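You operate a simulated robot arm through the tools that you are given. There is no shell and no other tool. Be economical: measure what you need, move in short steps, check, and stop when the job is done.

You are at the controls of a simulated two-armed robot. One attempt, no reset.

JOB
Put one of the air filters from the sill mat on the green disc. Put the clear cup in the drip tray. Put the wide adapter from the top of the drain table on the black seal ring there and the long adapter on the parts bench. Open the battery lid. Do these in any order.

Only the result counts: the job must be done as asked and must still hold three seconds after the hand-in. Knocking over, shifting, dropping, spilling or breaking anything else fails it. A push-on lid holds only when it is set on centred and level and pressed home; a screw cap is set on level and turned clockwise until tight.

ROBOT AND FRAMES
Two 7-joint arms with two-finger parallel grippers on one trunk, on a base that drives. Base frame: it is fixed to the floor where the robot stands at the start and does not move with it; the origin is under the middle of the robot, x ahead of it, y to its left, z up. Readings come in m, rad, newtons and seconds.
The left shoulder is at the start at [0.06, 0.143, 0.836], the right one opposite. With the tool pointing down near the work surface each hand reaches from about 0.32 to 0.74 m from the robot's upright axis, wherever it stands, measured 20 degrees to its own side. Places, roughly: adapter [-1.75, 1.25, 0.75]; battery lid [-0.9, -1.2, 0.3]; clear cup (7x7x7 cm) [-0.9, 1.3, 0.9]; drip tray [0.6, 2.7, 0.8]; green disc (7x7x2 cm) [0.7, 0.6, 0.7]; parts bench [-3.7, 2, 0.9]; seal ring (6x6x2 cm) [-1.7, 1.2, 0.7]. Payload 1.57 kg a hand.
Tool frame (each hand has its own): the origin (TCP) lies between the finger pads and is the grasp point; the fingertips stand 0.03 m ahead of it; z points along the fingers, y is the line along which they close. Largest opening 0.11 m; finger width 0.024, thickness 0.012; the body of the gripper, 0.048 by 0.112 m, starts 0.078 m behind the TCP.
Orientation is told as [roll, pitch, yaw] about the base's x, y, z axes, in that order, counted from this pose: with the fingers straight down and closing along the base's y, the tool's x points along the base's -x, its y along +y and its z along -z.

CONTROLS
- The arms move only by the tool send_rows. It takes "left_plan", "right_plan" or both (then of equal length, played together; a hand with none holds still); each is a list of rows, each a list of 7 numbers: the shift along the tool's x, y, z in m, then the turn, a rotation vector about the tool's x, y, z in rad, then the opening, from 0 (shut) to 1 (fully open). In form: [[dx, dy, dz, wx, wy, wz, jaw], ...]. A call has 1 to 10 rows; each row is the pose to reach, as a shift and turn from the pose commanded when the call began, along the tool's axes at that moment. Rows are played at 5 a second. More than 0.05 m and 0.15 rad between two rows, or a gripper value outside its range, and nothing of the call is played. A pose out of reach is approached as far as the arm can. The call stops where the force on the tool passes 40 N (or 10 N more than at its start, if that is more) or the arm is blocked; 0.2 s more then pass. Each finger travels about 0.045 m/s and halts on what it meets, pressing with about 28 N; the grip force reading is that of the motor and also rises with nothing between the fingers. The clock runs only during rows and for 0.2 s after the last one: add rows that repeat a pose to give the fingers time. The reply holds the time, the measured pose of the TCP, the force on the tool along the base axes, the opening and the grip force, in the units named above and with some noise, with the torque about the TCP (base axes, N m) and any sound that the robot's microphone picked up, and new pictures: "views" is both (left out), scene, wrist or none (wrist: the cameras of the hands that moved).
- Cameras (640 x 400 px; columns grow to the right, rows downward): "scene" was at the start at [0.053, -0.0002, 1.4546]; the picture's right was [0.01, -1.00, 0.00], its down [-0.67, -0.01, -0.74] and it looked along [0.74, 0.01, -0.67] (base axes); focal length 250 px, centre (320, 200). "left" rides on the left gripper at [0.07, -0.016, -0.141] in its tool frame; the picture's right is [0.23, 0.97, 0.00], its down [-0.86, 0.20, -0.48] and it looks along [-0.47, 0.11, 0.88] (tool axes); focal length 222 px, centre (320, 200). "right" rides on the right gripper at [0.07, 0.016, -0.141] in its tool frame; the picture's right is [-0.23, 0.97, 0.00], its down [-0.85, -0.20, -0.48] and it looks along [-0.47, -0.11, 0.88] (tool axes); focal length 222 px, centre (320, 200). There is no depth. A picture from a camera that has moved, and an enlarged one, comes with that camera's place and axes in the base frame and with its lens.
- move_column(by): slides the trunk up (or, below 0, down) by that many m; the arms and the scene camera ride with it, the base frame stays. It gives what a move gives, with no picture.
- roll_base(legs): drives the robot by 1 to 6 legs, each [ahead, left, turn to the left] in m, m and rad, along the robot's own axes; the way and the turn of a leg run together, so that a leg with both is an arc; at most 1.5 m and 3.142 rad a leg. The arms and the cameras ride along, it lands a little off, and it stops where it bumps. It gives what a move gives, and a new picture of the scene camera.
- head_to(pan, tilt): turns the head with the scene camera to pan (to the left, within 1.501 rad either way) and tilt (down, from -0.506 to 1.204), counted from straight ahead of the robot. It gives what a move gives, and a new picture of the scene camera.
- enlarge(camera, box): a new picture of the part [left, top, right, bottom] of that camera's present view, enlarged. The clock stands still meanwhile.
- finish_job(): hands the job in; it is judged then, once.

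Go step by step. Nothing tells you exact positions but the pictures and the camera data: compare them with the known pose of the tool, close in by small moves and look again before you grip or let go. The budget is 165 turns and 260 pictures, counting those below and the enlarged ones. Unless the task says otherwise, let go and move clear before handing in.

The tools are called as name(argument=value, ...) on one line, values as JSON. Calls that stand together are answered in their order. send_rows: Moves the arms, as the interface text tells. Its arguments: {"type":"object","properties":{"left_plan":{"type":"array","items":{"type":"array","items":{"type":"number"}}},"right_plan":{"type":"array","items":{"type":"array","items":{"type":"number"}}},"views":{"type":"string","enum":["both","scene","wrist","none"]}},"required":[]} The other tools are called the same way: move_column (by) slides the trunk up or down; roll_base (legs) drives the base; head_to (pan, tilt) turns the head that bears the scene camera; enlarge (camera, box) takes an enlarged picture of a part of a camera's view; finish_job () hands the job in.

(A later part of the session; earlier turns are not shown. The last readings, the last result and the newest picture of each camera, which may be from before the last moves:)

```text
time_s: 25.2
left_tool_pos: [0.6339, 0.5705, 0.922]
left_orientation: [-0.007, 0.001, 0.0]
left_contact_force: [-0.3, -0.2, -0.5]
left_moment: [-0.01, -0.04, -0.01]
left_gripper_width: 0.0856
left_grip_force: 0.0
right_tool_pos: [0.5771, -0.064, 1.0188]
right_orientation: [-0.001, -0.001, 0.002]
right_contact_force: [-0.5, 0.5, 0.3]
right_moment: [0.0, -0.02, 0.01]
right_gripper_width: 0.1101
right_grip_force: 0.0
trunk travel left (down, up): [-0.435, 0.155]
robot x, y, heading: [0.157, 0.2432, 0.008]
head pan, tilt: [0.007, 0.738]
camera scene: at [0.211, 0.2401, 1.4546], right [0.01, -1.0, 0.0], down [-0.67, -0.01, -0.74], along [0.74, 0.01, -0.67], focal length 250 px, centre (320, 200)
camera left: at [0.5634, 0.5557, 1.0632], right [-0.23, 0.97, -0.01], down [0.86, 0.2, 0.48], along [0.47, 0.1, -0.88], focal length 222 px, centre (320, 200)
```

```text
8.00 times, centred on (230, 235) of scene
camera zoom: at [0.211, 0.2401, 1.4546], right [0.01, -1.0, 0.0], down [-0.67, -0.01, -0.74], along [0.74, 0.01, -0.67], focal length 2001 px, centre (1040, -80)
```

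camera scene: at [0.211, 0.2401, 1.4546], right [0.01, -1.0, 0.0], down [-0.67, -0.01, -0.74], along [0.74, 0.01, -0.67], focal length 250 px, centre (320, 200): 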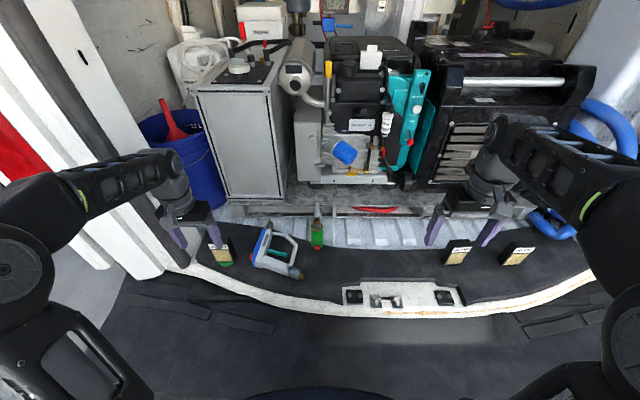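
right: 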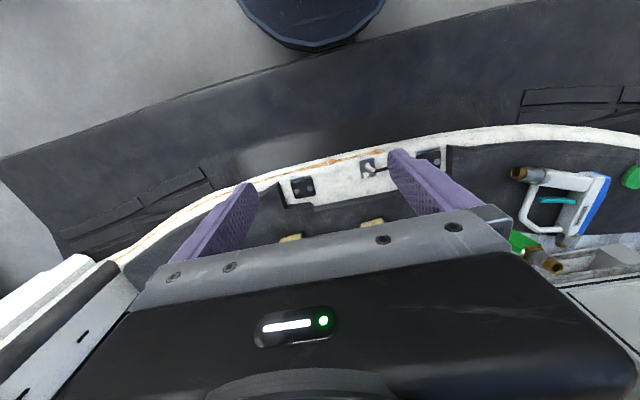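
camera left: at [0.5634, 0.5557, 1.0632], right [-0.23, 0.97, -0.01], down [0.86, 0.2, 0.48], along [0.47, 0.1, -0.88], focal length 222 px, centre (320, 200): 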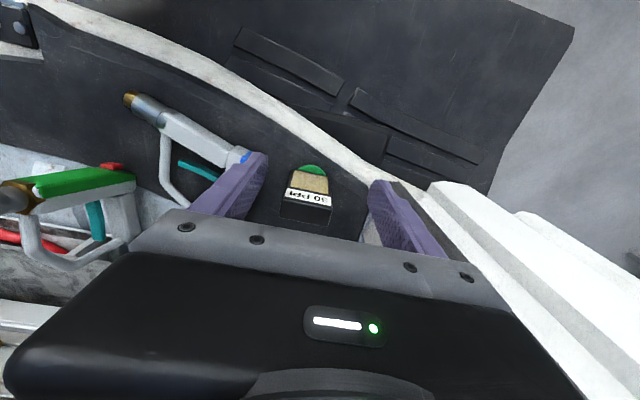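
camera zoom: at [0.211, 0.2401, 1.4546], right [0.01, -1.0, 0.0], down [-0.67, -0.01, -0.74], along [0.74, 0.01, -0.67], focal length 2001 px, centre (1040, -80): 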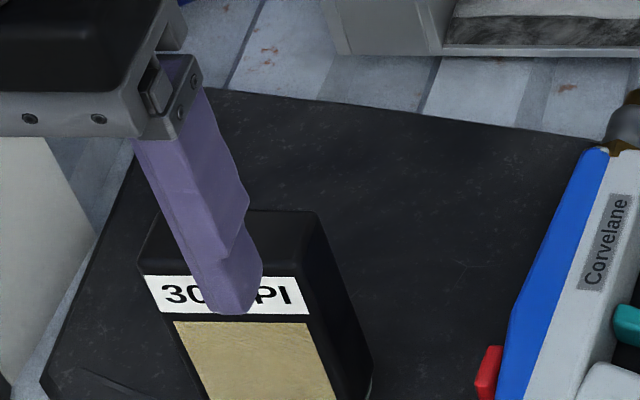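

The filter stands on the disc. I'll back away from the van and look around.

roll_base(legs=[[-0.35, 0, 0]])

head_to(pan=1.45, tilt=0.35)

head_to(pan=-1.45, tilt=0.45)

```text
time_s: 27.4
left_tool_pos: [0.2863, 0.5696, 0.9208]
left_orientation: [-0.006, -0.001, -0.001]
left_contact_force: [-0.2, -0.3, 0.2]
left_moment: [-0.01, -0.02, -0.01]
left_gripper_width: 0.086
left_grip_force: 0.2
right_tool_pos: [0.2281, -0.0658, 1.0187]
right_orientation: [0.0, -0.001, 0.003]
right_contact_force: [-0.7, 0.2, 0.8]
right_moment: [-0.03, 0.01, -0.01]
right_gripper_width: 0.1099
right_grip_force: 0.0
trunk travel left (down, up): [-0.435, 0.155]
robot x, y, heading: [-0.1847, 0.2353, -0.001]
head pan, tilt: [0.007, 0.738]
camera scene: at [-0.1373, 0.2387, 1.4547], right [0.01, -1.0, 0.0], down [-0.67, -0.01, -0.74], along [0.74, 0.01, -0.67], focal length 250 px, centre (320, 200)
```

scene: 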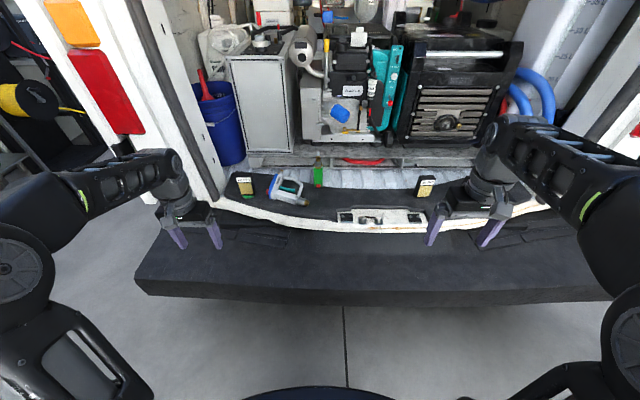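

```text
time_s: 29.0
left_tool_pos: [0.2864, 0.5709, 0.9227]
left_orientation: [-0.006, 0.0, 0.0]
left_contact_force: [-0.6, -0.6, 0.8]
left_moment: [0.02, 0.05, 0.0]
left_gripper_width: 0.0859
left_grip_force: 0.1
right_tool_pos: [0.2292, -0.0657, 1.0188]
right_orientation: [0.0, 0.0, 0.003]
right_contact_force: [-0.4, -0.5, 0.0]
right_moment: [-0.04, -0.03, 0.02]
right_gripper_width: 0.11
right_grip_force: 0.1
trunk travel left (down, up): [-0.435, 0.155]
robot x, y, heading: [-0.1898, 0.2405, 0.003]
head pan, tilt: [1.45, 0.351]
camera scene: at [-0.209, 0.3302, 1.4892], right [0.99, -0.12, 0.0], down [-0.04, -0.34, -0.94], along [0.11, 0.93, -0.34], focal length 250 px, centre (320, 200)
```

scene: 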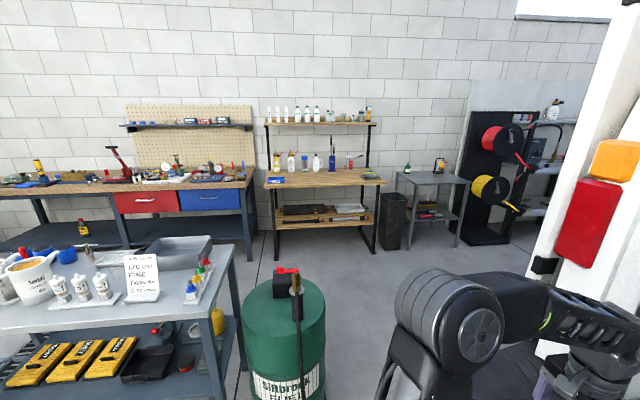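

```text
time_s: 31.5
left_tool_pos: [0.2864, 0.5703, 0.9224]
left_orientation: [-0.008, 0.0, 0.001]
left_contact_force: [-0.5, -1.5, 0.2]
left_moment: [0.0, -0.01, 0.01]
left_gripper_width: 0.0858
left_grip_force: 0.1
right_tool_pos: [0.2289, -0.0658, 1.0181]
right_orientation: [0.001, 0.0, 0.003]
right_contact_force: [-0.3, -0.2, 0.4]
right_moment: [0.0, 0.02, -0.02]
right_gripper_width: 0.1103
right_grip_force: 0.1
trunk travel left (down, up): [-0.435, 0.155]
robot x, y, heading: [-0.189, 0.2376, 0.0]
head pan, tilt: [-1.45, 0.45]
camera scene: at [-0.2085, 0.1466, 1.4801], right [-0.99, -0.12, 0.0], down [-0.05, 0.43, -0.9], along [0.11, -0.89, -0.44], focal length 250 px, centre (320, 200)
```

scene: 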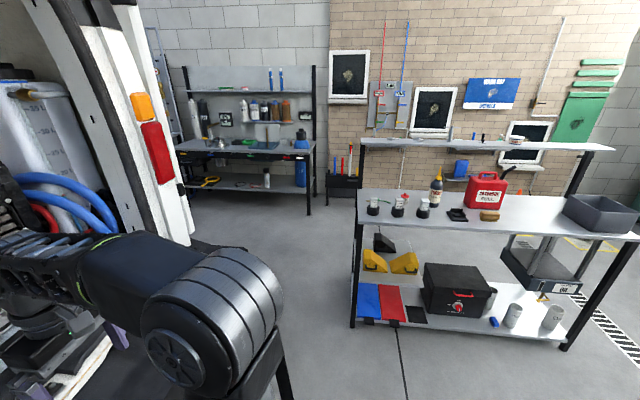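

I see the left tables (clear cup, drip tray) and the black battery box on the lower shelf to the right. Zooming in on these.

enlarge(camera="scene", box=[350, 230, 510, 330])

head_to(pan=1.5, tilt=0.4)

enlarge(camera="scene", box=[0, 210, 280, 385])

enlarge(camera="scene", box=[260, 110, 500, 260])

```text
4.00 times, centred on (430, 280) of scene
camera zoom: at [-0.2085, 0.1466, 1.4801], right [-0.99, -0.12, 0.0], down [-0.05, 0.43, -0.9], along [0.11, -0.89, -0.44], focal length 1001 px, centre (-120, -120)
```

zoom: 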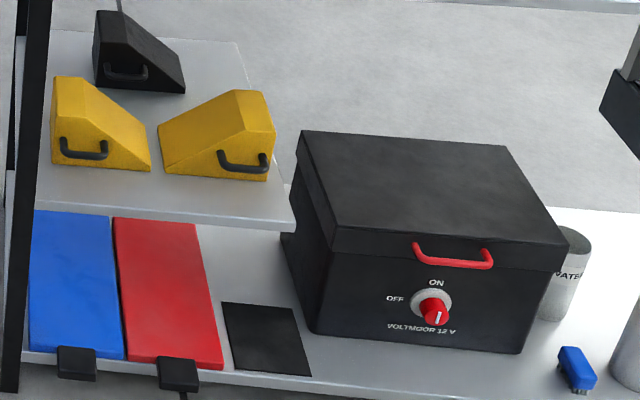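

```text
time_s: 34.1
left_tool_pos: [0.2853, 0.5709, 0.922]
left_orientation: [-0.007, 0.0, 0.0]
left_contact_force: [-0.2, 0.1, -0.4]
left_moment: [0.01, 0.03, 0.01]
left_gripper_width: 0.0856
left_grip_force: 0.1
right_tool_pos: [0.2284, -0.0664, 1.0182]
right_orientation: [-0.001, 0.002, 0.004]
right_contact_force: [1.2, 0.3, 0.1]
right_moment: [0.02, -0.03, 0.02]
right_gripper_width: 0.11
right_grip_force: 0.1
trunk travel left (down, up): [-0.435, 0.155]
robot x, y, heading: [-0.1906, 0.2403, 0.002]
head pan, tilt: [1.499, 0.4]
camera scene: at [-0.2136, 0.3302, 1.4847], right [1.0, -0.07, 0.0], down [-0.03, -0.39, -0.92], along [0.06, 0.92, -0.39], focal length 250 px, centre (320, 200)
```

scene: 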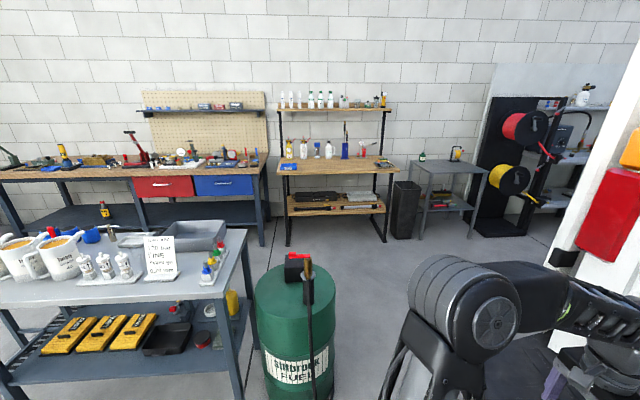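

```text
2.29 times, centred on (140, 298) of scene
camera zoom: at [-0.2136, 0.3302, 1.4847], right [1.0, -0.07, 0.0], down [-0.03, -0.39, -0.92], along [0.06, 0.92, -0.39], focal length 572 px, centre (731, -23)
```

zoom: 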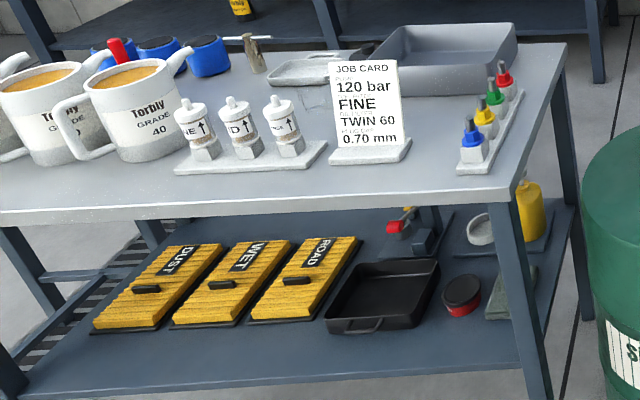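

```text
2.67 times, centred on (380, 185) of scene
camera zoom: at [-0.2136, 0.3302, 1.4847], right [1.0, -0.07, 0.0], down [-0.03, -0.39, -0.92], along [0.06, 0.92, -0.39], focal length 667 px, centre (160, 240)
```

zoom: 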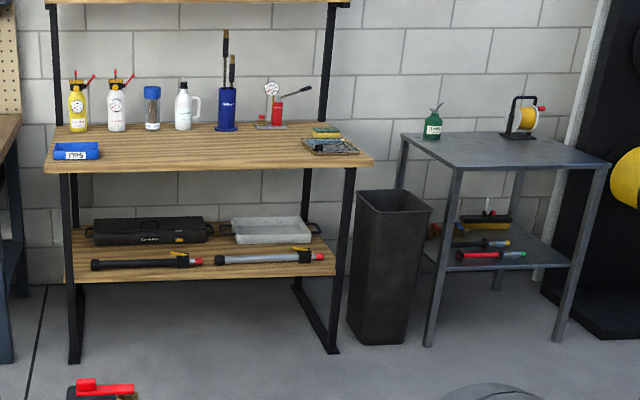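

The battery box sits on the lower shelf with its front at y≈-1.03, with a red lid handle at about (-0.90, -1.0, 0.35). I'll drive to face it.

roll_base(legs=[[-0.35, 0, 0], [0, 0, -1.571], [0.45, -0.2, 0]])

head_to(pan=-0.15, tilt=0.75)

```text
time_s: 42.8
left_tool_pos: [-0.4234, -0.6907, 0.9216]
left_orientation: [-0.006, -0.001, -1.583]
left_contact_force: [0.6, 0.4, -0.2]
left_moment: [-0.01, -0.01, -0.02]
left_gripper_width: 0.0859
left_grip_force: 0.2
right_tool_pos: [-1.06, -0.6257, 1.0177]
right_orientation: [-0.001, 0.0, -1.579]
right_contact_force: [0.0, -0.8, -0.2]
right_moment: [0.02, -0.03, -0.01]
right_gripper_width: 0.1101
right_grip_force: 0.0
trunk travel left (down, up): [-0.435, 0.155]
robot x, y, heading: [-0.7484, -0.2102, -1.578]
head pan, tilt: [1.499, 0.4]
camera scene: at [-0.6574, -0.1903, 1.4847], right [-0.08, -1.0, 0.0], down [-0.39, 0.03, -0.92], along [0.92, -0.07, -0.39], focal length 250 px, centre (320, 200)
```

scene: 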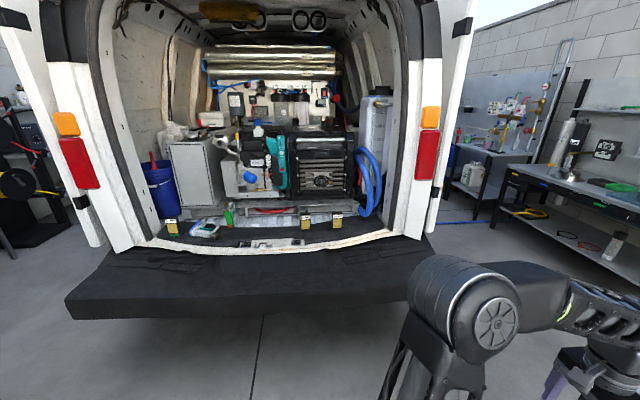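

```text
time_s: 44.5
left_tool_pos: [-0.4232, -0.6889, 0.9209]
left_orientation: [-0.007, -0.001, -1.583]
left_contact_force: [-0.6, -0.3, -0.8]
left_moment: [-0.01, 0.0, -0.01]
left_gripper_width: 0.0858
left_grip_force: 0.0
right_tool_pos: [-1.0592, -0.6248, 1.0184]
right_orientation: [0.002, -0.001, -1.58]
right_contact_force: [1.2, -0.5, 0.3]
right_moment: [0.02, -0.01, 0.03]
right_gripper_width: 0.1099
right_grip_force: 0.1
trunk travel left (down, up): [-0.435, 0.155]
robot x, y, heading: [-0.7491, -0.2122, -1.579]
head pan, tilt: [-0.15, 0.75]
camera scene: at [-0.7625, -0.2641, 1.4536], right [-0.99, 0.16, 0.0], down [0.11, 0.67, -0.73], along [-0.12, -0.72, -0.68], focal length 250 px, centre (320, 200)
```

scene: 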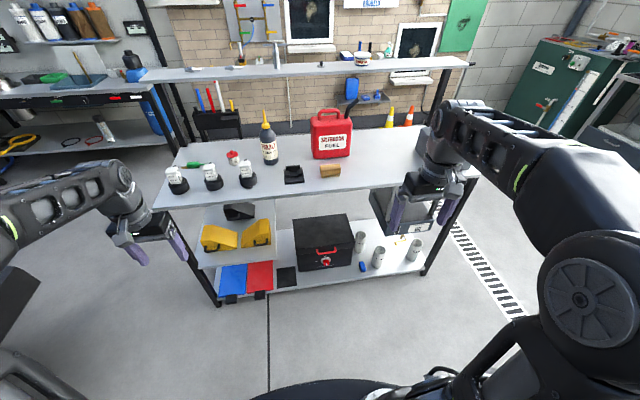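

enlarge(camera="scene", box=[270, 200, 382, 270])

move_column(by=-0.4)

head_to(pan=-0.15, tilt=0.7)

```text
5.71 times, centred on (326, 235) of scene
camera zoom: at [-0.7625, -0.2641, 1.4536], right [-0.99, 0.16, 0.0], down [0.11, 0.67, -0.73], along [-0.12, -0.72, -0.68], focal length 1429 px, centre (286, 0)
```

zoom: 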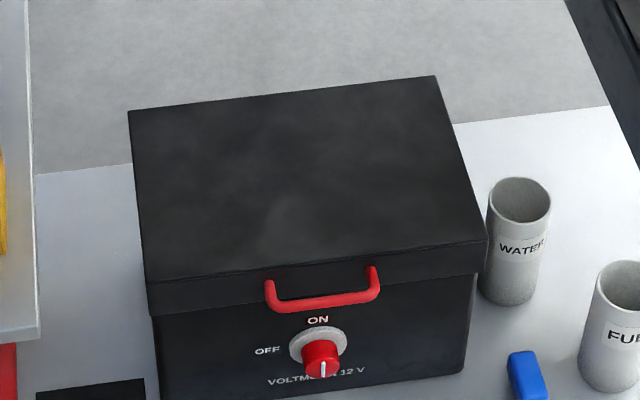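

```text
time_s: 48.3
left_tool_pos: [-0.4246, -0.6909, 0.521]
left_orientation: [-0.008, -0.003, -1.583]
left_contact_force: [0.1, -0.2, -0.1]
left_moment: [0.01, 0.02, 0.01]
left_gripper_width: 0.0857
left_grip_force: 0.0
right_tool_pos: [-1.0597, -0.6255, 0.619]
right_orientation: [-0.001, 0.001, -1.579]
right_contact_force: [-0.5, -0.2, -0.1]
right_moment: [0.0, 0.02, 0.01]
right_gripper_width: 0.11
right_grip_force: 0.0
trunk travel left (down, up): [-0.035, 0.555]
robot x, y, heading: [-0.7452, -0.2106, -1.573]
head pan, tilt: [-0.15, 0.75]
```

```text
time_s: 48.9
left_tool_pos: [-0.4238, -0.6903, 0.5216]
left_orientation: [-0.007, 0.001, -1.584]
left_contact_force: [-0.1, -0.5, 0.6]
left_moment: [0.02, 0.03, -0.02]
left_gripper_width: 0.0858
left_grip_force: 0.0
right_tool_pos: [-1.0588, -0.6251, 0.6187]
right_orientation: [0.0, 0.001, -1.58]
right_contact_force: [0.9, -0.5, 0.2]
right_moment: [0.01, 0.0, -0.01]
right_gripper_width: 0.1097
right_grip_force: 0.2
trunk travel left (down, up): [-0.035, 0.555]
robot x, y, heading: [-0.7497, -0.2127, -1.582]
head pan, tilt: [-0.15, 0.7]
camera scene: at [-0.7629, -0.2661, 1.0578], right [-0.99, 0.16, 0.0], down [0.1, 0.64, -0.76], along [-0.12, -0.76, -0.64], focal length 250 px, centre (320, 200)
```

scene: 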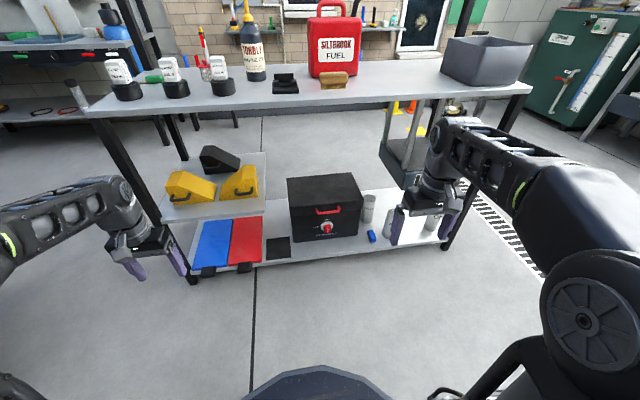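

Triangulating the handle from both heights: about (-0.915, -1.003, 0.381); lid about 0.30 x 0.20 m with the hinge at the back. I'll pitch the right hand forward while bringing it in front of the box.

send_rows(right_plan=[[-0.012, 0.013, 0.01, 0, -0.15, 0, 0.7], [-0.025, 0.026, 0.02, 0, -0.3, 0, 0.7], [-0.04, 0.039, 0.035, 0, -0.45, 0, 0.7], [-0.055, 0.052, 0.05, 0, -0.6, 0, 0.7], [-0.07, 0.065, 0.065, 0, -0.75, 0, 0.7], [-0.085, 0.078, 0.08, 0, -0.9, 0, 0.7], [-0.1, 0.091, 0.1, 0, -1.05, 0, 0.7], [-0.115, 0.104, 0.12, 0, -1.2, 0, 0.7], [-0.13, 0.117, 0.14, 0, -1.35, 0, 0.7], [-0.15, 0.13, 0.16, 0, -1.5, 0, 0.7]], views="both")

```text
time_s: 51.1
left_tool_pos: [-0.424, -0.6901, 0.5214]
left_orientation: [-0.006, 0.0, -1.583]
left_contact_force: [0.7, -0.8, -0.2]
left_moment: [0.0, 0.03, -0.02]
left_gripper_width: 0.086
left_grip_force: 0.2
right_tool_pos: [-0.9339, -0.7718, 0.4529]
right_orientation: [0.066, -1.465, -1.654]
right_contact_force: [-1.0, 1.0, -0.1]
right_moment: [0.02, -0.01, 0.05]
right_gripper_width: 0.077
right_grip_force: 0.0
right hand out of reach, approached as far as the arm can: row 8, 10
trunk travel left (down, up): [-0.035, 0.555]
robot x, y, heading: [-0.7498, -0.2139, -1.579]
head pan, tilt: [-0.15, 0.7]
camera scene: at [-0.7622, -0.2658, 1.0579], right [-0.99, 0.16, 0.0], down [0.1, 0.64, -0.77], along [-0.12, -0.76, -0.64], focal length 250 px, centre (320, 200)
camera right: at [-0.9135, -0.626, 0.3954], right [0.97, -0.04, 0.23], down [-0.2, 0.39, 0.9], along [-0.13, -0.92, 0.37], focal length 222 px, centre (320, 200)
```

scene: 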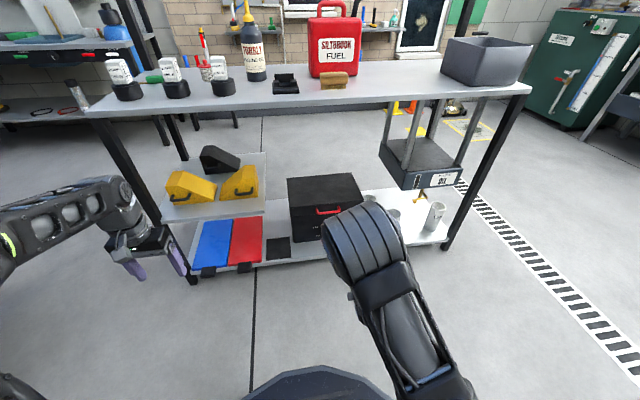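
right: 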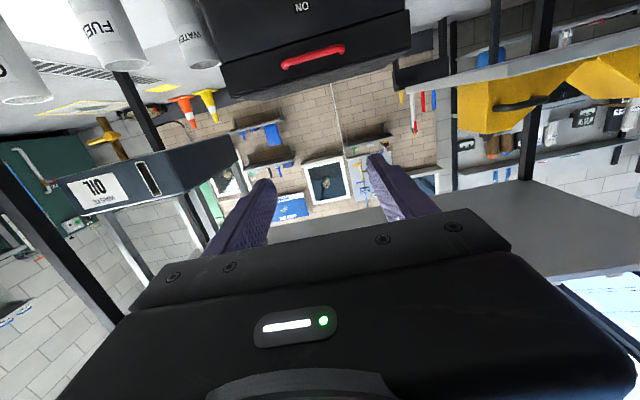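

Now the wrist must turn 90° so the fingers close vertically on the handle.

send_rows(right_plan=[[0, 0, 0, 0, 0, 0.15, 0.7], [0, 0, 0, 0, 0, 0.3, 0.7], [0, 0, 0, 0, 0, 0.45, 0.7], [0, 0, 0, 0, 0, 0.6, 0.7], [0, 0, 0, 0, 0, 0.75, 0.7], [0, 0, 0, 0, 0, 0.9, 0.7], [0, 0, 0, 0, 0, 1.05, 0.7], [0, 0, 0, 0, 0, 1.2, 0.7], [0, 0, 0, 0, 0, 1.35, 0.7], [0, 0, 0, 0, 0, 1.5, 0.7]], views="both")

```text
time_s: 53.3
left_tool_pos: [-0.4243, -0.6914, 0.5214]
left_orientation: [-0.005, -0.001, -1.583]
left_contact_force: [0.3, 0.2, 0.2]
left_moment: [-0.02, 0.02, 0.0]
left_gripper_width: 0.0858
left_grip_force: 0.0
right_tool_pos: [-0.9293, -0.7763, 0.4586]
right_orientation: [1.498, -0.068, 3.139]
right_contact_force: [1.4, -0.4, -0.3]
right_moment: [-0.02, -0.01, 0.01]
right_gripper_width: 0.0767
right_grip_force: 0.0
trunk travel left (down, up): [-0.035, 0.555]
robot x, y, heading: [-0.7487, -0.21, -1.573]
head pan, tilt: [-0.15, 0.7]
camera scene: at [-0.7629, -0.2661, 1.0579], right [-0.99, 0.16, 0.0], down [0.1, 0.64, -0.76], along [-0.12, -0.76, -0.64], focal length 250 px, centre (320, 200)
camera right: at [-0.8572, -0.6381, 0.4786], right [-0.16, -0.07, 0.98], down [-0.86, 0.49, -0.11], along [-0.48, -0.87, -0.14], focal length 222 px, centre (320, 200)
```

scene: 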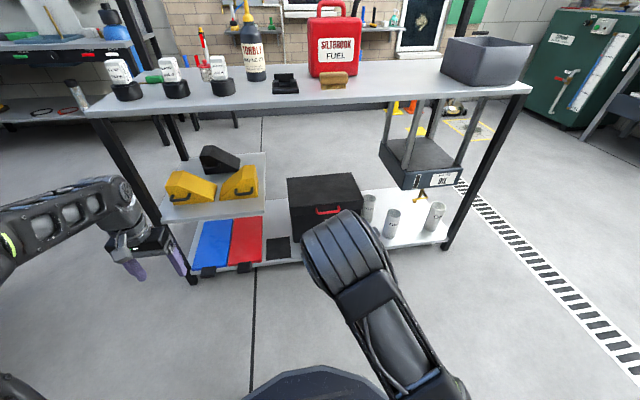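
right: 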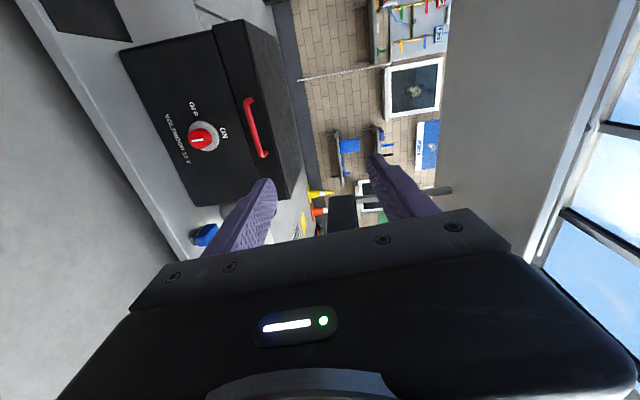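

enlarge(camera="scene", box=[280, 165, 376, 225])

enlarge(camera="right", box=[180, 70, 340, 170])

```text
6.67 times, centred on (328, 195) of scene
camera zoom: at [-0.7629, -0.2661, 1.0579], right [-0.99, 0.16, 0.0], down [0.1, 0.64, -0.76], along [-0.12, -0.76, -0.64], focal length 1668 px, centre (267, 233)
```

zoom: 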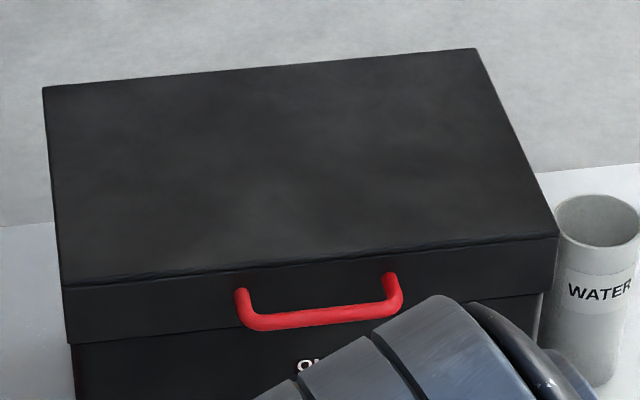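

```text
4.00 times, centred on (260, 120) of right
camera zoom: at [-0.8572, -0.6381, 0.4786], right [-0.16, -0.07, 0.98], down [-0.86, 0.49, -0.11], along [-0.48, -0.87, -0.14], focal length 888 px, centre (560, 520)
```

zoom: 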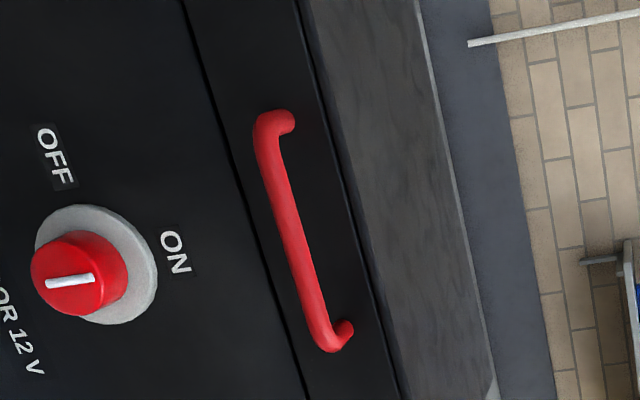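

Refined handle position: (-0.917, -1.03, 0.335). I'll approach to ~7 cm in front with the jaw partly closed and check with the wrist camera.

send_rows(right_plan=[[0.005, -0.03, 0.02, 0, 0, 0, 0.45], [0.01, -0.065, 0.05, 0, 0, 0, 0.45], [0.015, -0.095, 0.085, 0, 0, 0, 0.45], [0.02, -0.111, 0.12, 0, 0, 0, 0.45], [0.02, -0.111, 0.15, 0, 0, 0, 0.45], [0.02, -0.111, 0.15, 0, 0, 0, 0.45]], views="both")

```text
time_s: 54.7
left_tool_pos: [-0.4244, -0.6902, 0.522]
left_orientation: [-0.007, 0.002, -1.583]
left_contact_force: [0.4, 0.0, 0.6]
left_moment: [0.02, -0.01, 0.0]
left_gripper_width: 0.0859
left_grip_force: 0.1
right_tool_pos: [-0.9205, -0.9179, 0.3364]
right_orientation: [1.5, -0.071, 3.138]
right_contact_force: [-0.2, 0.3, 0.4]
right_moment: [-0.02, -0.03, -0.01]
right_gripper_width: 0.0496
right_grip_force: 0.1
trunk travel left (down, up): [-0.035, 0.555]
robot x, y, heading: [-0.7476, -0.2128, -1.577]
head pan, tilt: [-0.15, 0.7]
camera scene: at [-0.7629, -0.2661, 1.0579], right [-0.99, 0.16, 0.0], down [0.1, 0.64, -0.76], along [-0.12, -0.76, -0.64], focal length 250 px, centre (320, 200)
camera right: at [-0.8475, -0.7797, 0.3561], right [-0.16, -0.07, 0.99], down [-0.86, 0.49, -0.1], along [-0.48, -0.87, -0.14], focal length 222 px, centre (320, 200)
```

scene: 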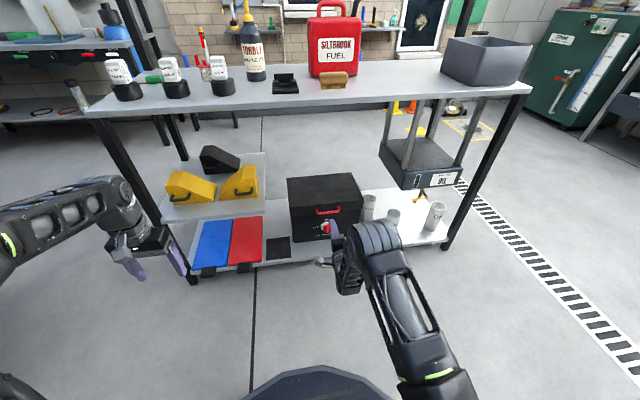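
right: 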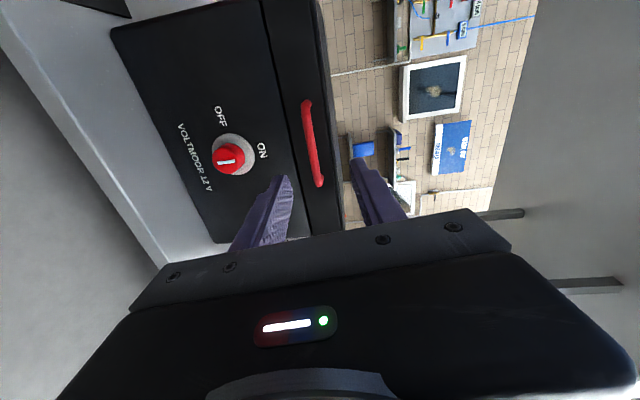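

send_rows(right_plan=[[0.003, -0.009, 0.03, 0, 0, 0, 0.45], [0.006, -0.009, 0.06, 0, 0, 0, 0.45], [0.006, -0.009, 0.085, 0, 0, 0, 0.45], [0.006, -0.009, 0.085, 0, 0, 0, 0.45]], views="wrist")

enlarge(camera="right", box=[230, 110, 422, 230])

```text
time_s: 55.7
left_tool_pos: [-0.424, -0.6908, 0.521]
left_orientation: [-0.007, -0.001, -1.584]
left_contact_force: [0.4, 0.1, -0.1]
left_moment: [-0.02, 0.0, 0.0]
left_gripper_width: 0.0857
left_grip_force: 0.1
right_tool_pos: [-0.9147, -1.004, 0.3206]
right_orientation: [1.5, -0.073, 3.139]
right_contact_force: [-0.2, 0.6, 0.0]
right_moment: [0.01, -0.03, 0.03]
right_gripper_width: 0.0493
right_grip_force: 0.0
trunk travel left (down, up): [-0.035, 0.555]
robot x, y, heading: [-0.7519, -0.2103, -1.581]
head pan, tilt: [-0.15, 0.7]
camera right: at [-0.8426, -0.8652, 0.341], right [-0.16, -0.07, 0.99], down [-0.86, 0.49, -0.1], along [-0.48, -0.87, -0.14], focal length 222 px, centre (320, 200)
```

right: 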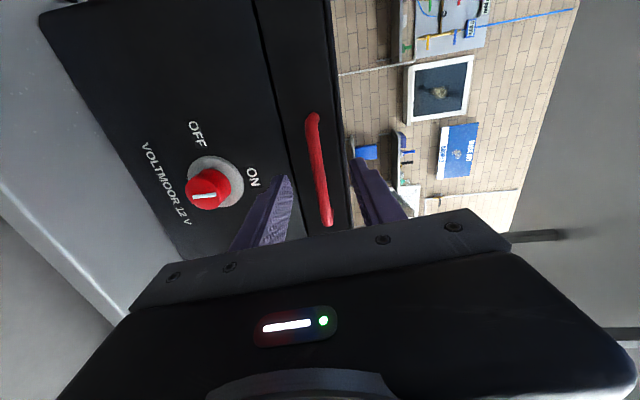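

```text
3.33 times, centred on (326, 170) of right
camera zoom: at [-0.8426, -0.8652, 0.341], right [-0.16, -0.07, 0.99], down [-0.86, 0.49, -0.1], along [-0.48, -0.87, -0.14], focal length 740 px, centre (300, 300)
```

zoom: 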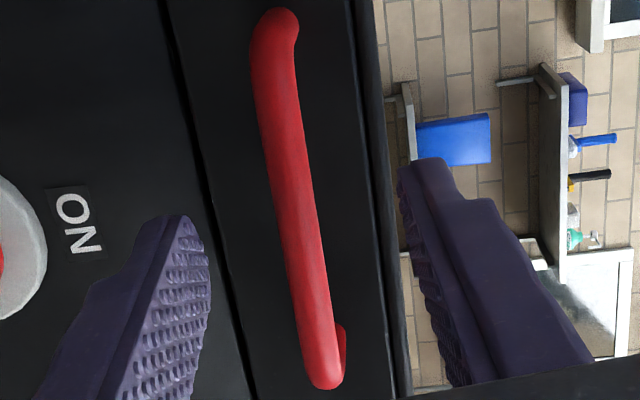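

The bar sits nicely between the fingers; going 3 cm further in, then closing.

send_rows(right_plan=[[0, 0, 0.015, 0, 0, 0, 0.45], [0, 0, 0.03, 0, 0, 0, 0.45], [0, 0, 0.035, 0, 0, 0, 0.45], [0, 0, 0.035, 0, 0, 0, 0.45]], views="none")

enlarge(camera="right", box=[230, 110, 422, 230])

```text
time_s: 56.7
left_tool_pos: [-0.4242, -0.6911, 0.5214]
left_orientation: [-0.008, 0.001, -1.582]
left_contact_force: [-0.4, -0.8, 0.1]
left_moment: [0.0, -0.01, -0.02]
left_gripper_width: 0.0862
left_grip_force: 0.1
right_tool_pos: [-0.9155, -1.0387, 0.3188]
right_orientation: [1.499, -0.071, 3.139]
right_contact_force: [0.5, -0.8, -0.1]
right_moment: [-0.03, 0.0, -0.01]
right_gripper_width: 0.0496
right_grip_force: 0.1
trunk travel left (down, up): [-0.035, 0.555]
robot x, y, heading: [-0.7464, -0.209, -1.58]
head pan, tilt: [-0.15, 0.7]
```

```text
3.33 times, centred on (326, 170) of right
camera zoom: at [-0.8432, -0.9, 0.3387], right [-0.16, -0.07, 0.99], down [-0.86, 0.49, -0.1], along [-0.48, -0.87, -0.14], focal length 740 px, centre (300, 300)
```

zoom: 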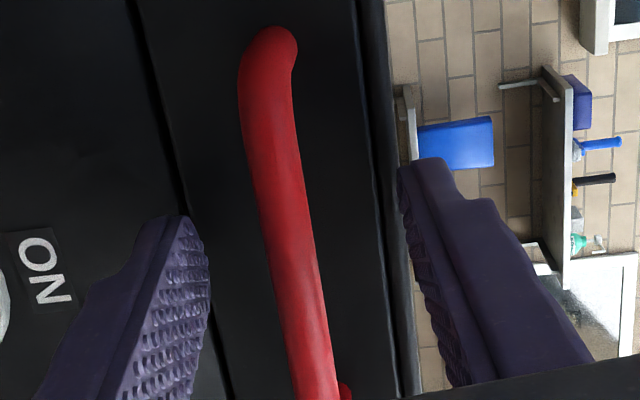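

send_rows(right_plan=[[0, 0, 0.006, 0, 0, 0, 0.45], [0, 0, 0.012, 0, 0, 0, 0.45], [0, 0, 0.017, 0, 0, 0, 0.45], [0, 0, 0.017, 0, 0, 0, 0.45]], views="none")

enlarge(camera="right", box=[230, 110, 422, 230])

```text
time_s: 57.3
left_tool_pos: [-0.4253, -0.6898, 0.5221]
left_orientation: [-0.005, 0.001, -1.585]
left_contact_force: [0.1, 0.1, 0.3]
left_moment: [0.0, 0.02, -0.01]
left_gripper_width: 0.0859
left_grip_force: 0.1
right_tool_pos: [-0.9166, -1.0438, 0.3155]
right_orientation: [1.5, -0.071, 3.138]
right_contact_force: [-0.1, 14.8, 4.1]
right_moment: [-0.54, -0.08, 0.19]
right_gripper_width: 0.0526
right_grip_force: 1.7
trunk travel left (down, up): [-0.035, 0.555]
robot x, y, heading: [-0.749, -0.2102, -1.578]
head pan, tilt: [-0.15, 0.7]
stopped in row 2 (right hand): the force on the tool passed its limit (the readings are from after the stop); the commanded pose is now the measured one
```

```text
3.33 times, centred on (326, 170) of right
camera zoom: at [-0.8438, -0.9053, 0.3356], right [-0.16, -0.07, 0.98], down [-0.86, 0.5, -0.1], along [-0.48, -0.87, -0.14], focal length 740 px, centre (300, 300)
```

zoom: 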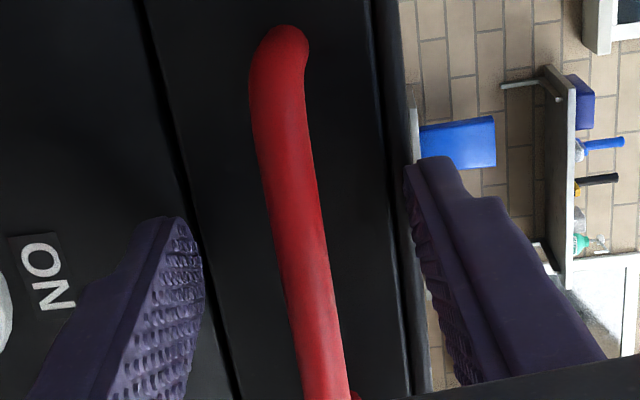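

The fingertips touch the lid face, so the bar is between the pads. Backing 3 mm and closing.

send_rows(right_plan=[[0, 0, -0.003, 0, 0, 0, 0.3], [0, 0, -0.003, 0, 0, 0, 0.1], [0, 0, -0.003, 0, 0, 0, 0], [0, 0, -0.003, 0, 0, 0, 0], [0, 0, -0.003, 0, 0, 0, 0], [0, 0, -0.003, 0, 0, 0, 0]], views="wrist")

```text
time_s: 58.7
left_tool_pos: [-0.4251, -0.6907, 0.5215]
left_orientation: [-0.007, 0.0, -1.584]
left_contact_force: [-0.5, -0.2, 0.2]
left_moment: [0.05, 0.01, 0.0]
left_gripper_width: 0.0858
left_grip_force: 0.1
right_tool_pos: [-0.9161, -1.041, 0.317]
right_orientation: [1.502, -0.07, 3.136]
right_contact_force: [0.6, -7.7, 5.8]
right_moment: [-0.05, -0.75, -0.05]
right_gripper_width: 0.012
right_grip_force: 29.5
trunk travel left (down, up): [-0.035, 0.555]
robot x, y, heading: [-0.7482, -0.2081, -1.579]
head pan, tilt: [-0.15, 0.7]
camera right: at [-0.8435, -0.9038, 0.3368], right [-0.16, -0.07, 0.98], down [-0.86, 0.5, -0.11], along [-0.48, -0.87, -0.14], focal length 222 px, centre (320, 200)
```

right: 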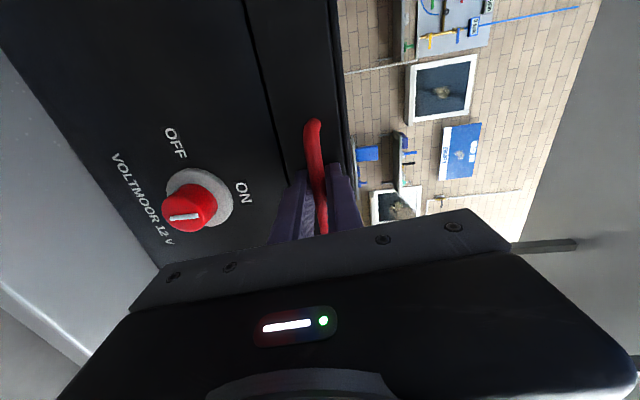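

The bar is gripped (12 mm). Now lifting along the lid's arc.

send_rows(right_plan=[[-0.0015, 0.022, -0.0006, 0.1, 0, 0, 0], [-0.003, 0.0438, 0.0012, 0.2, 0, 0, 0], [-0.0044, 0.0654, 0.005, 0.3, 0, 0, 0], [-0.0058, 0.0865, 0.0111, 0.4, 0, 0, 0], [-0.0072, 0.107, 0.0192, 0.5, 0, 0, 0]], views="both")

```text
time_s: 59.9
left_tool_pos: [-0.4244, -0.6891, 0.5216]
left_orientation: [-0.007, -0.002, -1.585]
left_contact_force: [0.3, 0.3, -0.3]
left_moment: [0.02, 0.01, 0.01]
left_gripper_width: 0.0859
left_grip_force: 0.0
right_tool_pos: [-0.9156, -1.0617, 0.4015]
right_orientation: [0.998, -0.066, 3.139]
right_contact_force: [16.3, 15.5, 5.1]
right_moment: [0.05, -0.72, -0.28]
right_gripper_width: 0.0121
right_grip_force: 29.3
right hand out of reach, approached as far as the arm can: row 5
trunk travel left (down, up): [-0.035, 0.555]
robot x, y, heading: [-0.7495, -0.2094, -1.578]
head pan, tilt: [-0.15, 0.7]
camera scene: at [-0.7624, -0.264, 1.0582], right [-0.99, 0.16, 0.0], down [0.1, 0.64, -0.77], along [-0.12, -0.76, -0.64], focal length 250 px, centre (320, 200)
camera right: at [-0.8394, -0.9535, 0.4863], right [-0.17, -0.53, 0.83], down [-0.85, 0.51, 0.15], along [-0.5, -0.68, -0.54], focal length 222 px, centre (320, 200)
```

scene: 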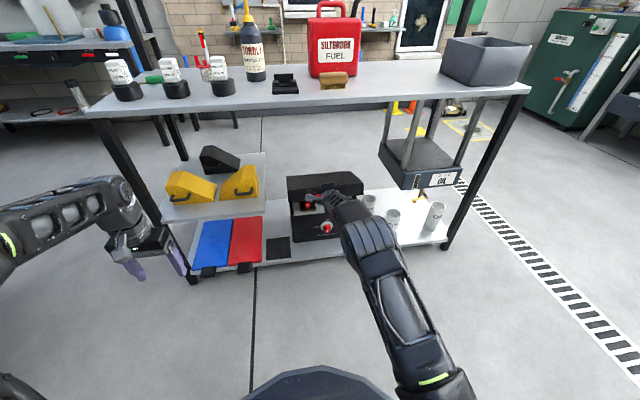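
right: 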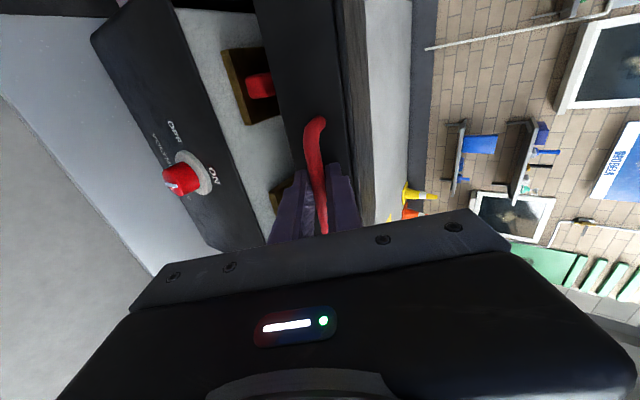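

The lid opens, but the arm runs out of reach. I'll lower it back, let go, retreat, drive 0.18 m closer and regrip.

send_rows(right_plan=[[0.0, -0.02, 0.007, -0.1, 0, 0, 0], [0.0, -0.037, 0.016, -0.2, 0, 0, 0], [0.0, -0.053, 0.026, -0.3, 0, 0, 0], [0, -0.067, 0.039, -0.4, 0, 0, 0], [0, -0.075, 0.046, -0.45, 0, 0, 0], [0, -0.075, 0.046, -0.45, 0, 0, 0.1]], views="wrist")

```text
time_s: 60.3
left_tool_pos: [-0.4235, -0.689, 0.5216]
left_orientation: [-0.007, -0.001, -1.586]
left_contact_force: [-0.3, -0.2, -0.9]
left_moment: [0.04, -0.01, 0.01]
left_gripper_width: 0.0857
left_grip_force: 0.0
right_tool_pos: [-0.9188, -1.0527, 0.3699]
right_orientation: [1.008, -0.07, -3.136]
right_contact_force: [-0.6, 23.1, 4.5]
right_moment: [0.16, -0.99, 0.01]
right_gripper_width: 0.0119
right_grip_force: 29.0
right hand out of reach, approached as far as the arm can: row 1
trunk travel left (down, up): [-0.035, 0.555]
robot x, y, heading: [-0.7527, -0.2081, -1.582]
head pan, tilt: [-0.15, 0.7]
stopped in row 1 (right hand): the force on the tool passed its limit (the readings are from after the stop); the commanded pose is now the measured one
camera right: at [-0.8433, -0.9426, 0.4526], right [-0.17, -0.52, 0.84], down [-0.85, 0.51, 0.14], along [-0.5, -0.69, -0.53], focal length 222 px, centre (320, 200)
```

right: 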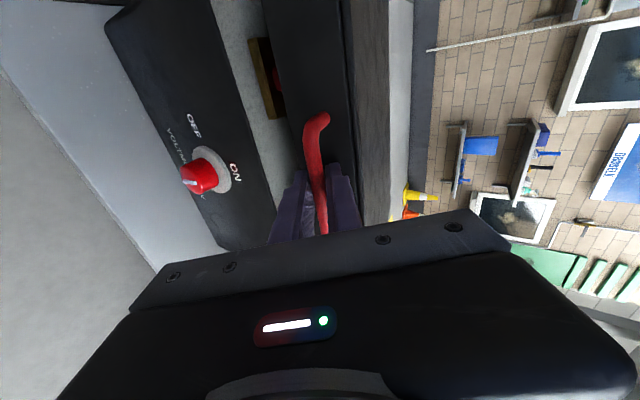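

send_rows(right_plan=[[0.0, -0.012, 0.003, -0.1, 0, 0, 0], [0.0, -0.024, 0.007, -0.22, 0, 0, 0], [0.0, -0.035, 0.011, -0.33, 0, 0, 0], [0, -0.044, 0.015, -0.44, 0, 0, 0], [0, -0.048, 0.018, -0.48, 0, 0, 0]], views="none")

```text
time_s: 61.5
left_tool_pos: [-0.4236, -0.6906, 0.5206]
left_orientation: [-0.007, -0.001, -1.584]
left_contact_force: [-0.7, 0.4, -0.1]
left_moment: [0.0, 0.01, 0.0]
left_gripper_width: 0.0856
left_grip_force: 0.0
right_tool_pos: [-0.9196, -1.0454, 0.3205]
right_orientation: [1.492, -0.07, -3.131]
right_contact_force: [15.4, 14.3, 1.1]
right_moment: [0.02, -0.71, -0.04]
right_gripper_width: 0.0123
right_grip_force: 29.4
trunk travel left (down, up): [-0.035, 0.555]
robot x, y, heading: [-0.7451, -0.2103, -1.583]
head pan, tilt: [-0.15, 0.7]
```

send_rows(right_plan=[[0, 0, 0, 0, 0, 0, 0.4], [0, 0, 0, 0, 0, 0, 0.4], [0, 0, 0, 0, 0, 0, 0.4], [0, 0, -0.02, 0, 0, 0, 0.4], [0, 0, -0.06, 0, 0, 0, 0.4], [0, 0, -0.1, 0, 0, 0, 0.4], [0, 0, -0.14, 0, 0, 0, 0.4], [0, 0, -0.18, 0, 0, 0, 0.4], [0, 0, -0.21, 0, 0, 0, 0.4]], views="none")

roll_base(legs=[[0.18, 0, 0]])

enlarge(camera="right", box=[0, 0, 640, 400])

```text
time_s: 63.5
left_tool_pos: [-0.4247, -0.6906, 0.5211]
left_orientation: [-0.007, 0.001, -1.586]
left_contact_force: [0.5, 0.9, 0.4]
left_moment: [-0.02, -0.03, -0.03]
left_gripper_width: 0.0858
left_grip_force: 0.0
right_tool_pos: [-0.9228, -0.8339, 0.3358]
right_orientation: [1.493, -0.072, -3.136]
right_contact_force: [-0.5, -1.4, 0.7]
right_moment: [0.0, 0.01, -0.04]
right_gripper_width: 0.0441
right_grip_force: 0.1
trunk travel left (down, up): [-0.035, 0.555]
robot x, y, heading: [-0.7461, -0.2109, -1.585]
head pan, tilt: [-0.15, 0.7]
```

```text
time_s: 65.0
left_tool_pos: [-0.4271, -0.8696, 0.5217]
left_orientation: [-0.007, 0.0, -1.587]
left_contact_force: [-0.5, 0.8, -0.2]
left_moment: [0.01, 0.0, -0.03]
left_gripper_width: 0.0858
left_grip_force: 0.1
right_tool_pos: [-0.9261, -1.012, 0.3359]
right_orientation: [1.491, -0.071, -3.138]
right_contact_force: [-0.2, 0.5, -0.5]
right_moment: [0.0, 0.0, 0.01]
right_gripper_width: 0.0437
right_grip_force: 0.1
trunk travel left (down, up): [-0.035, 0.555]
robot x, y, heading: [-0.7516, -0.3855, -1.587]
head pan, tilt: [-0.15, 0.7]
camera scene: at [-0.7651, -0.443, 1.0579], right [-0.99, 0.16, 0.0], down [0.1, 0.64, -0.76], along [-0.12, -0.75, -0.64], focal length 250 px, centre (320, 200)
```

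scene: 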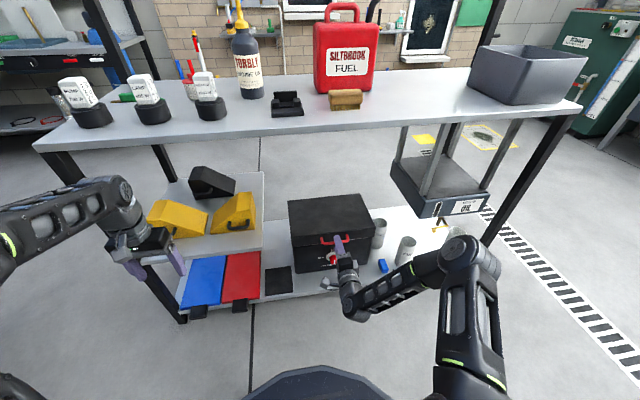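

```text
1.00 times, centred on (320, 200) of right
camera zoom: at [-0.8548, -0.8738, 0.3572], right [-0.16, -0.08, 0.98], down [-0.87, 0.49, -0.1], along [-0.48, -0.87, -0.14], focal length 222 px, centre (320, 200)
```

zoom: 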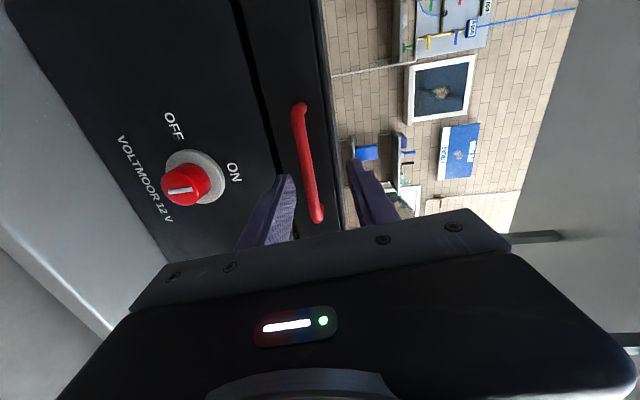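

Good alignment; moving in to the earlier grip pose and closing.

send_rows(right_plan=[[0.004, -0.015, 0.01, 0, 0, 0, 0.4], [0.006, -0.015, 0.03, 0, 0, 0, 0.4], [0.006, -0.015, 0.031, 0, 0, 0, 0.2], [0.006, -0.015, 0.031, 0, 0, 0, 0], [0.006, -0.015, 0.031, 0, 0, 0, 0], [0.006, -0.015, 0.031, 0, 0, 0, 0], [0.006, -0.015, 0.031, 0, 0, 0, 0]], views="wrist")

```text
time_s: 66.6
left_tool_pos: [-0.4274, -0.8682, 0.5216]
left_orientation: [-0.006, 0.0, -1.588]
left_contact_force: [-0.7, -0.8, 0.4]
left_moment: [0.01, 0.0, -0.01]
left_gripper_width: 0.0859
left_grip_force: 0.0
right_tool_pos: [-0.9216, -1.0425, 0.318]
right_orientation: [1.49, -0.071, -3.139]
right_contact_force: [1.1, -4.7, -1.8]
right_moment: [-0.02, -0.76, -0.07]
right_gripper_width: 0.0123
right_grip_force: 29.3
trunk travel left (down, up): [-0.035, 0.555]
robot x, y, heading: [-0.7503, -0.3892, -1.581]
head pan, tilt: [-0.15, 0.7]
camera right: at [-0.8496, -0.9043, 0.3393], right [-0.16, -0.08, 0.98], down [-0.87, 0.49, -0.1], along [-0.47, -0.87, -0.15], focal length 222 px, centre (320, 200)
```

right: 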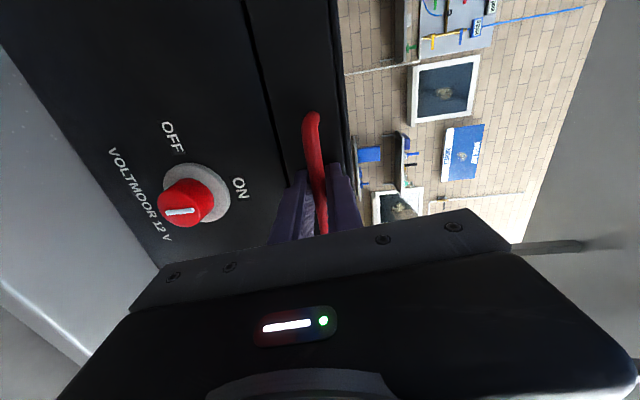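

send_rows(right_plan=[[-0.002, 0.0286, -0.0003, 0.14, 0, 0, 0], [-0.004, 0.057, 0.0035, 0.28, 0, 0, 0], [-0.006, 0.0846, 0.011, 0.42, 0, 0, 0], [-0.0076, 0.1108, 0.0225, 0.56, 0, 0, 0], [-0.0092, 0.1353, 0.0375, 0.7, 0, 0, 0]], views="both")

```text
time_s: 67.8
left_tool_pos: [-0.4279, -0.8694, 0.5213]
left_orientation: [-0.008, 0.001, -1.588]
left_contact_force: [0.3, -0.4, 0.2]
left_moment: [-0.03, -0.02, 0.04]
left_gripper_width: 0.0856
left_grip_force: 0.0
right_tool_pos: [-0.9204, -1.0887, 0.4503]
right_orientation: [0.795, -0.068, -3.138]
right_contact_force: [6.9, -9.8, -6.4]
right_moment: [-0.08, -0.23, -0.71]
right_gripper_width: 0.0118
right_grip_force: 29.0
trunk travel left (down, up): [-0.035, 0.555]
robot x, y, heading: [-0.7535, -0.3871, -1.582]
head pan, tilt: [-0.15, 0.7]
camera scene: at [-0.765, -0.4437, 1.0578], right [-0.99, 0.16, 0.0], down [0.1, 0.64, -0.76], along [-0.12, -0.75, -0.64], focal length 250 px, centre (320, 200)
camera right: at [-0.8434, -1.0016, 0.5549], right [-0.18, -0.68, 0.71], down [-0.84, 0.48, 0.25], along [-0.51, -0.55, -0.66], focal length 222 px, centre (320, 200)
```

scene: 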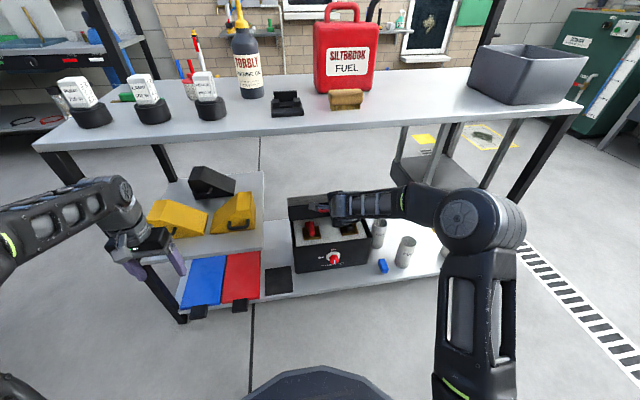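
right: 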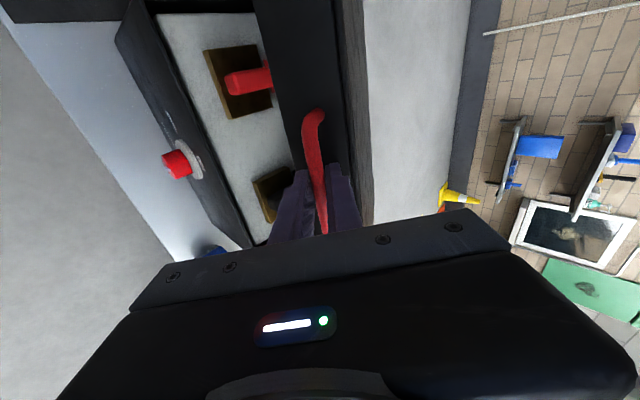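

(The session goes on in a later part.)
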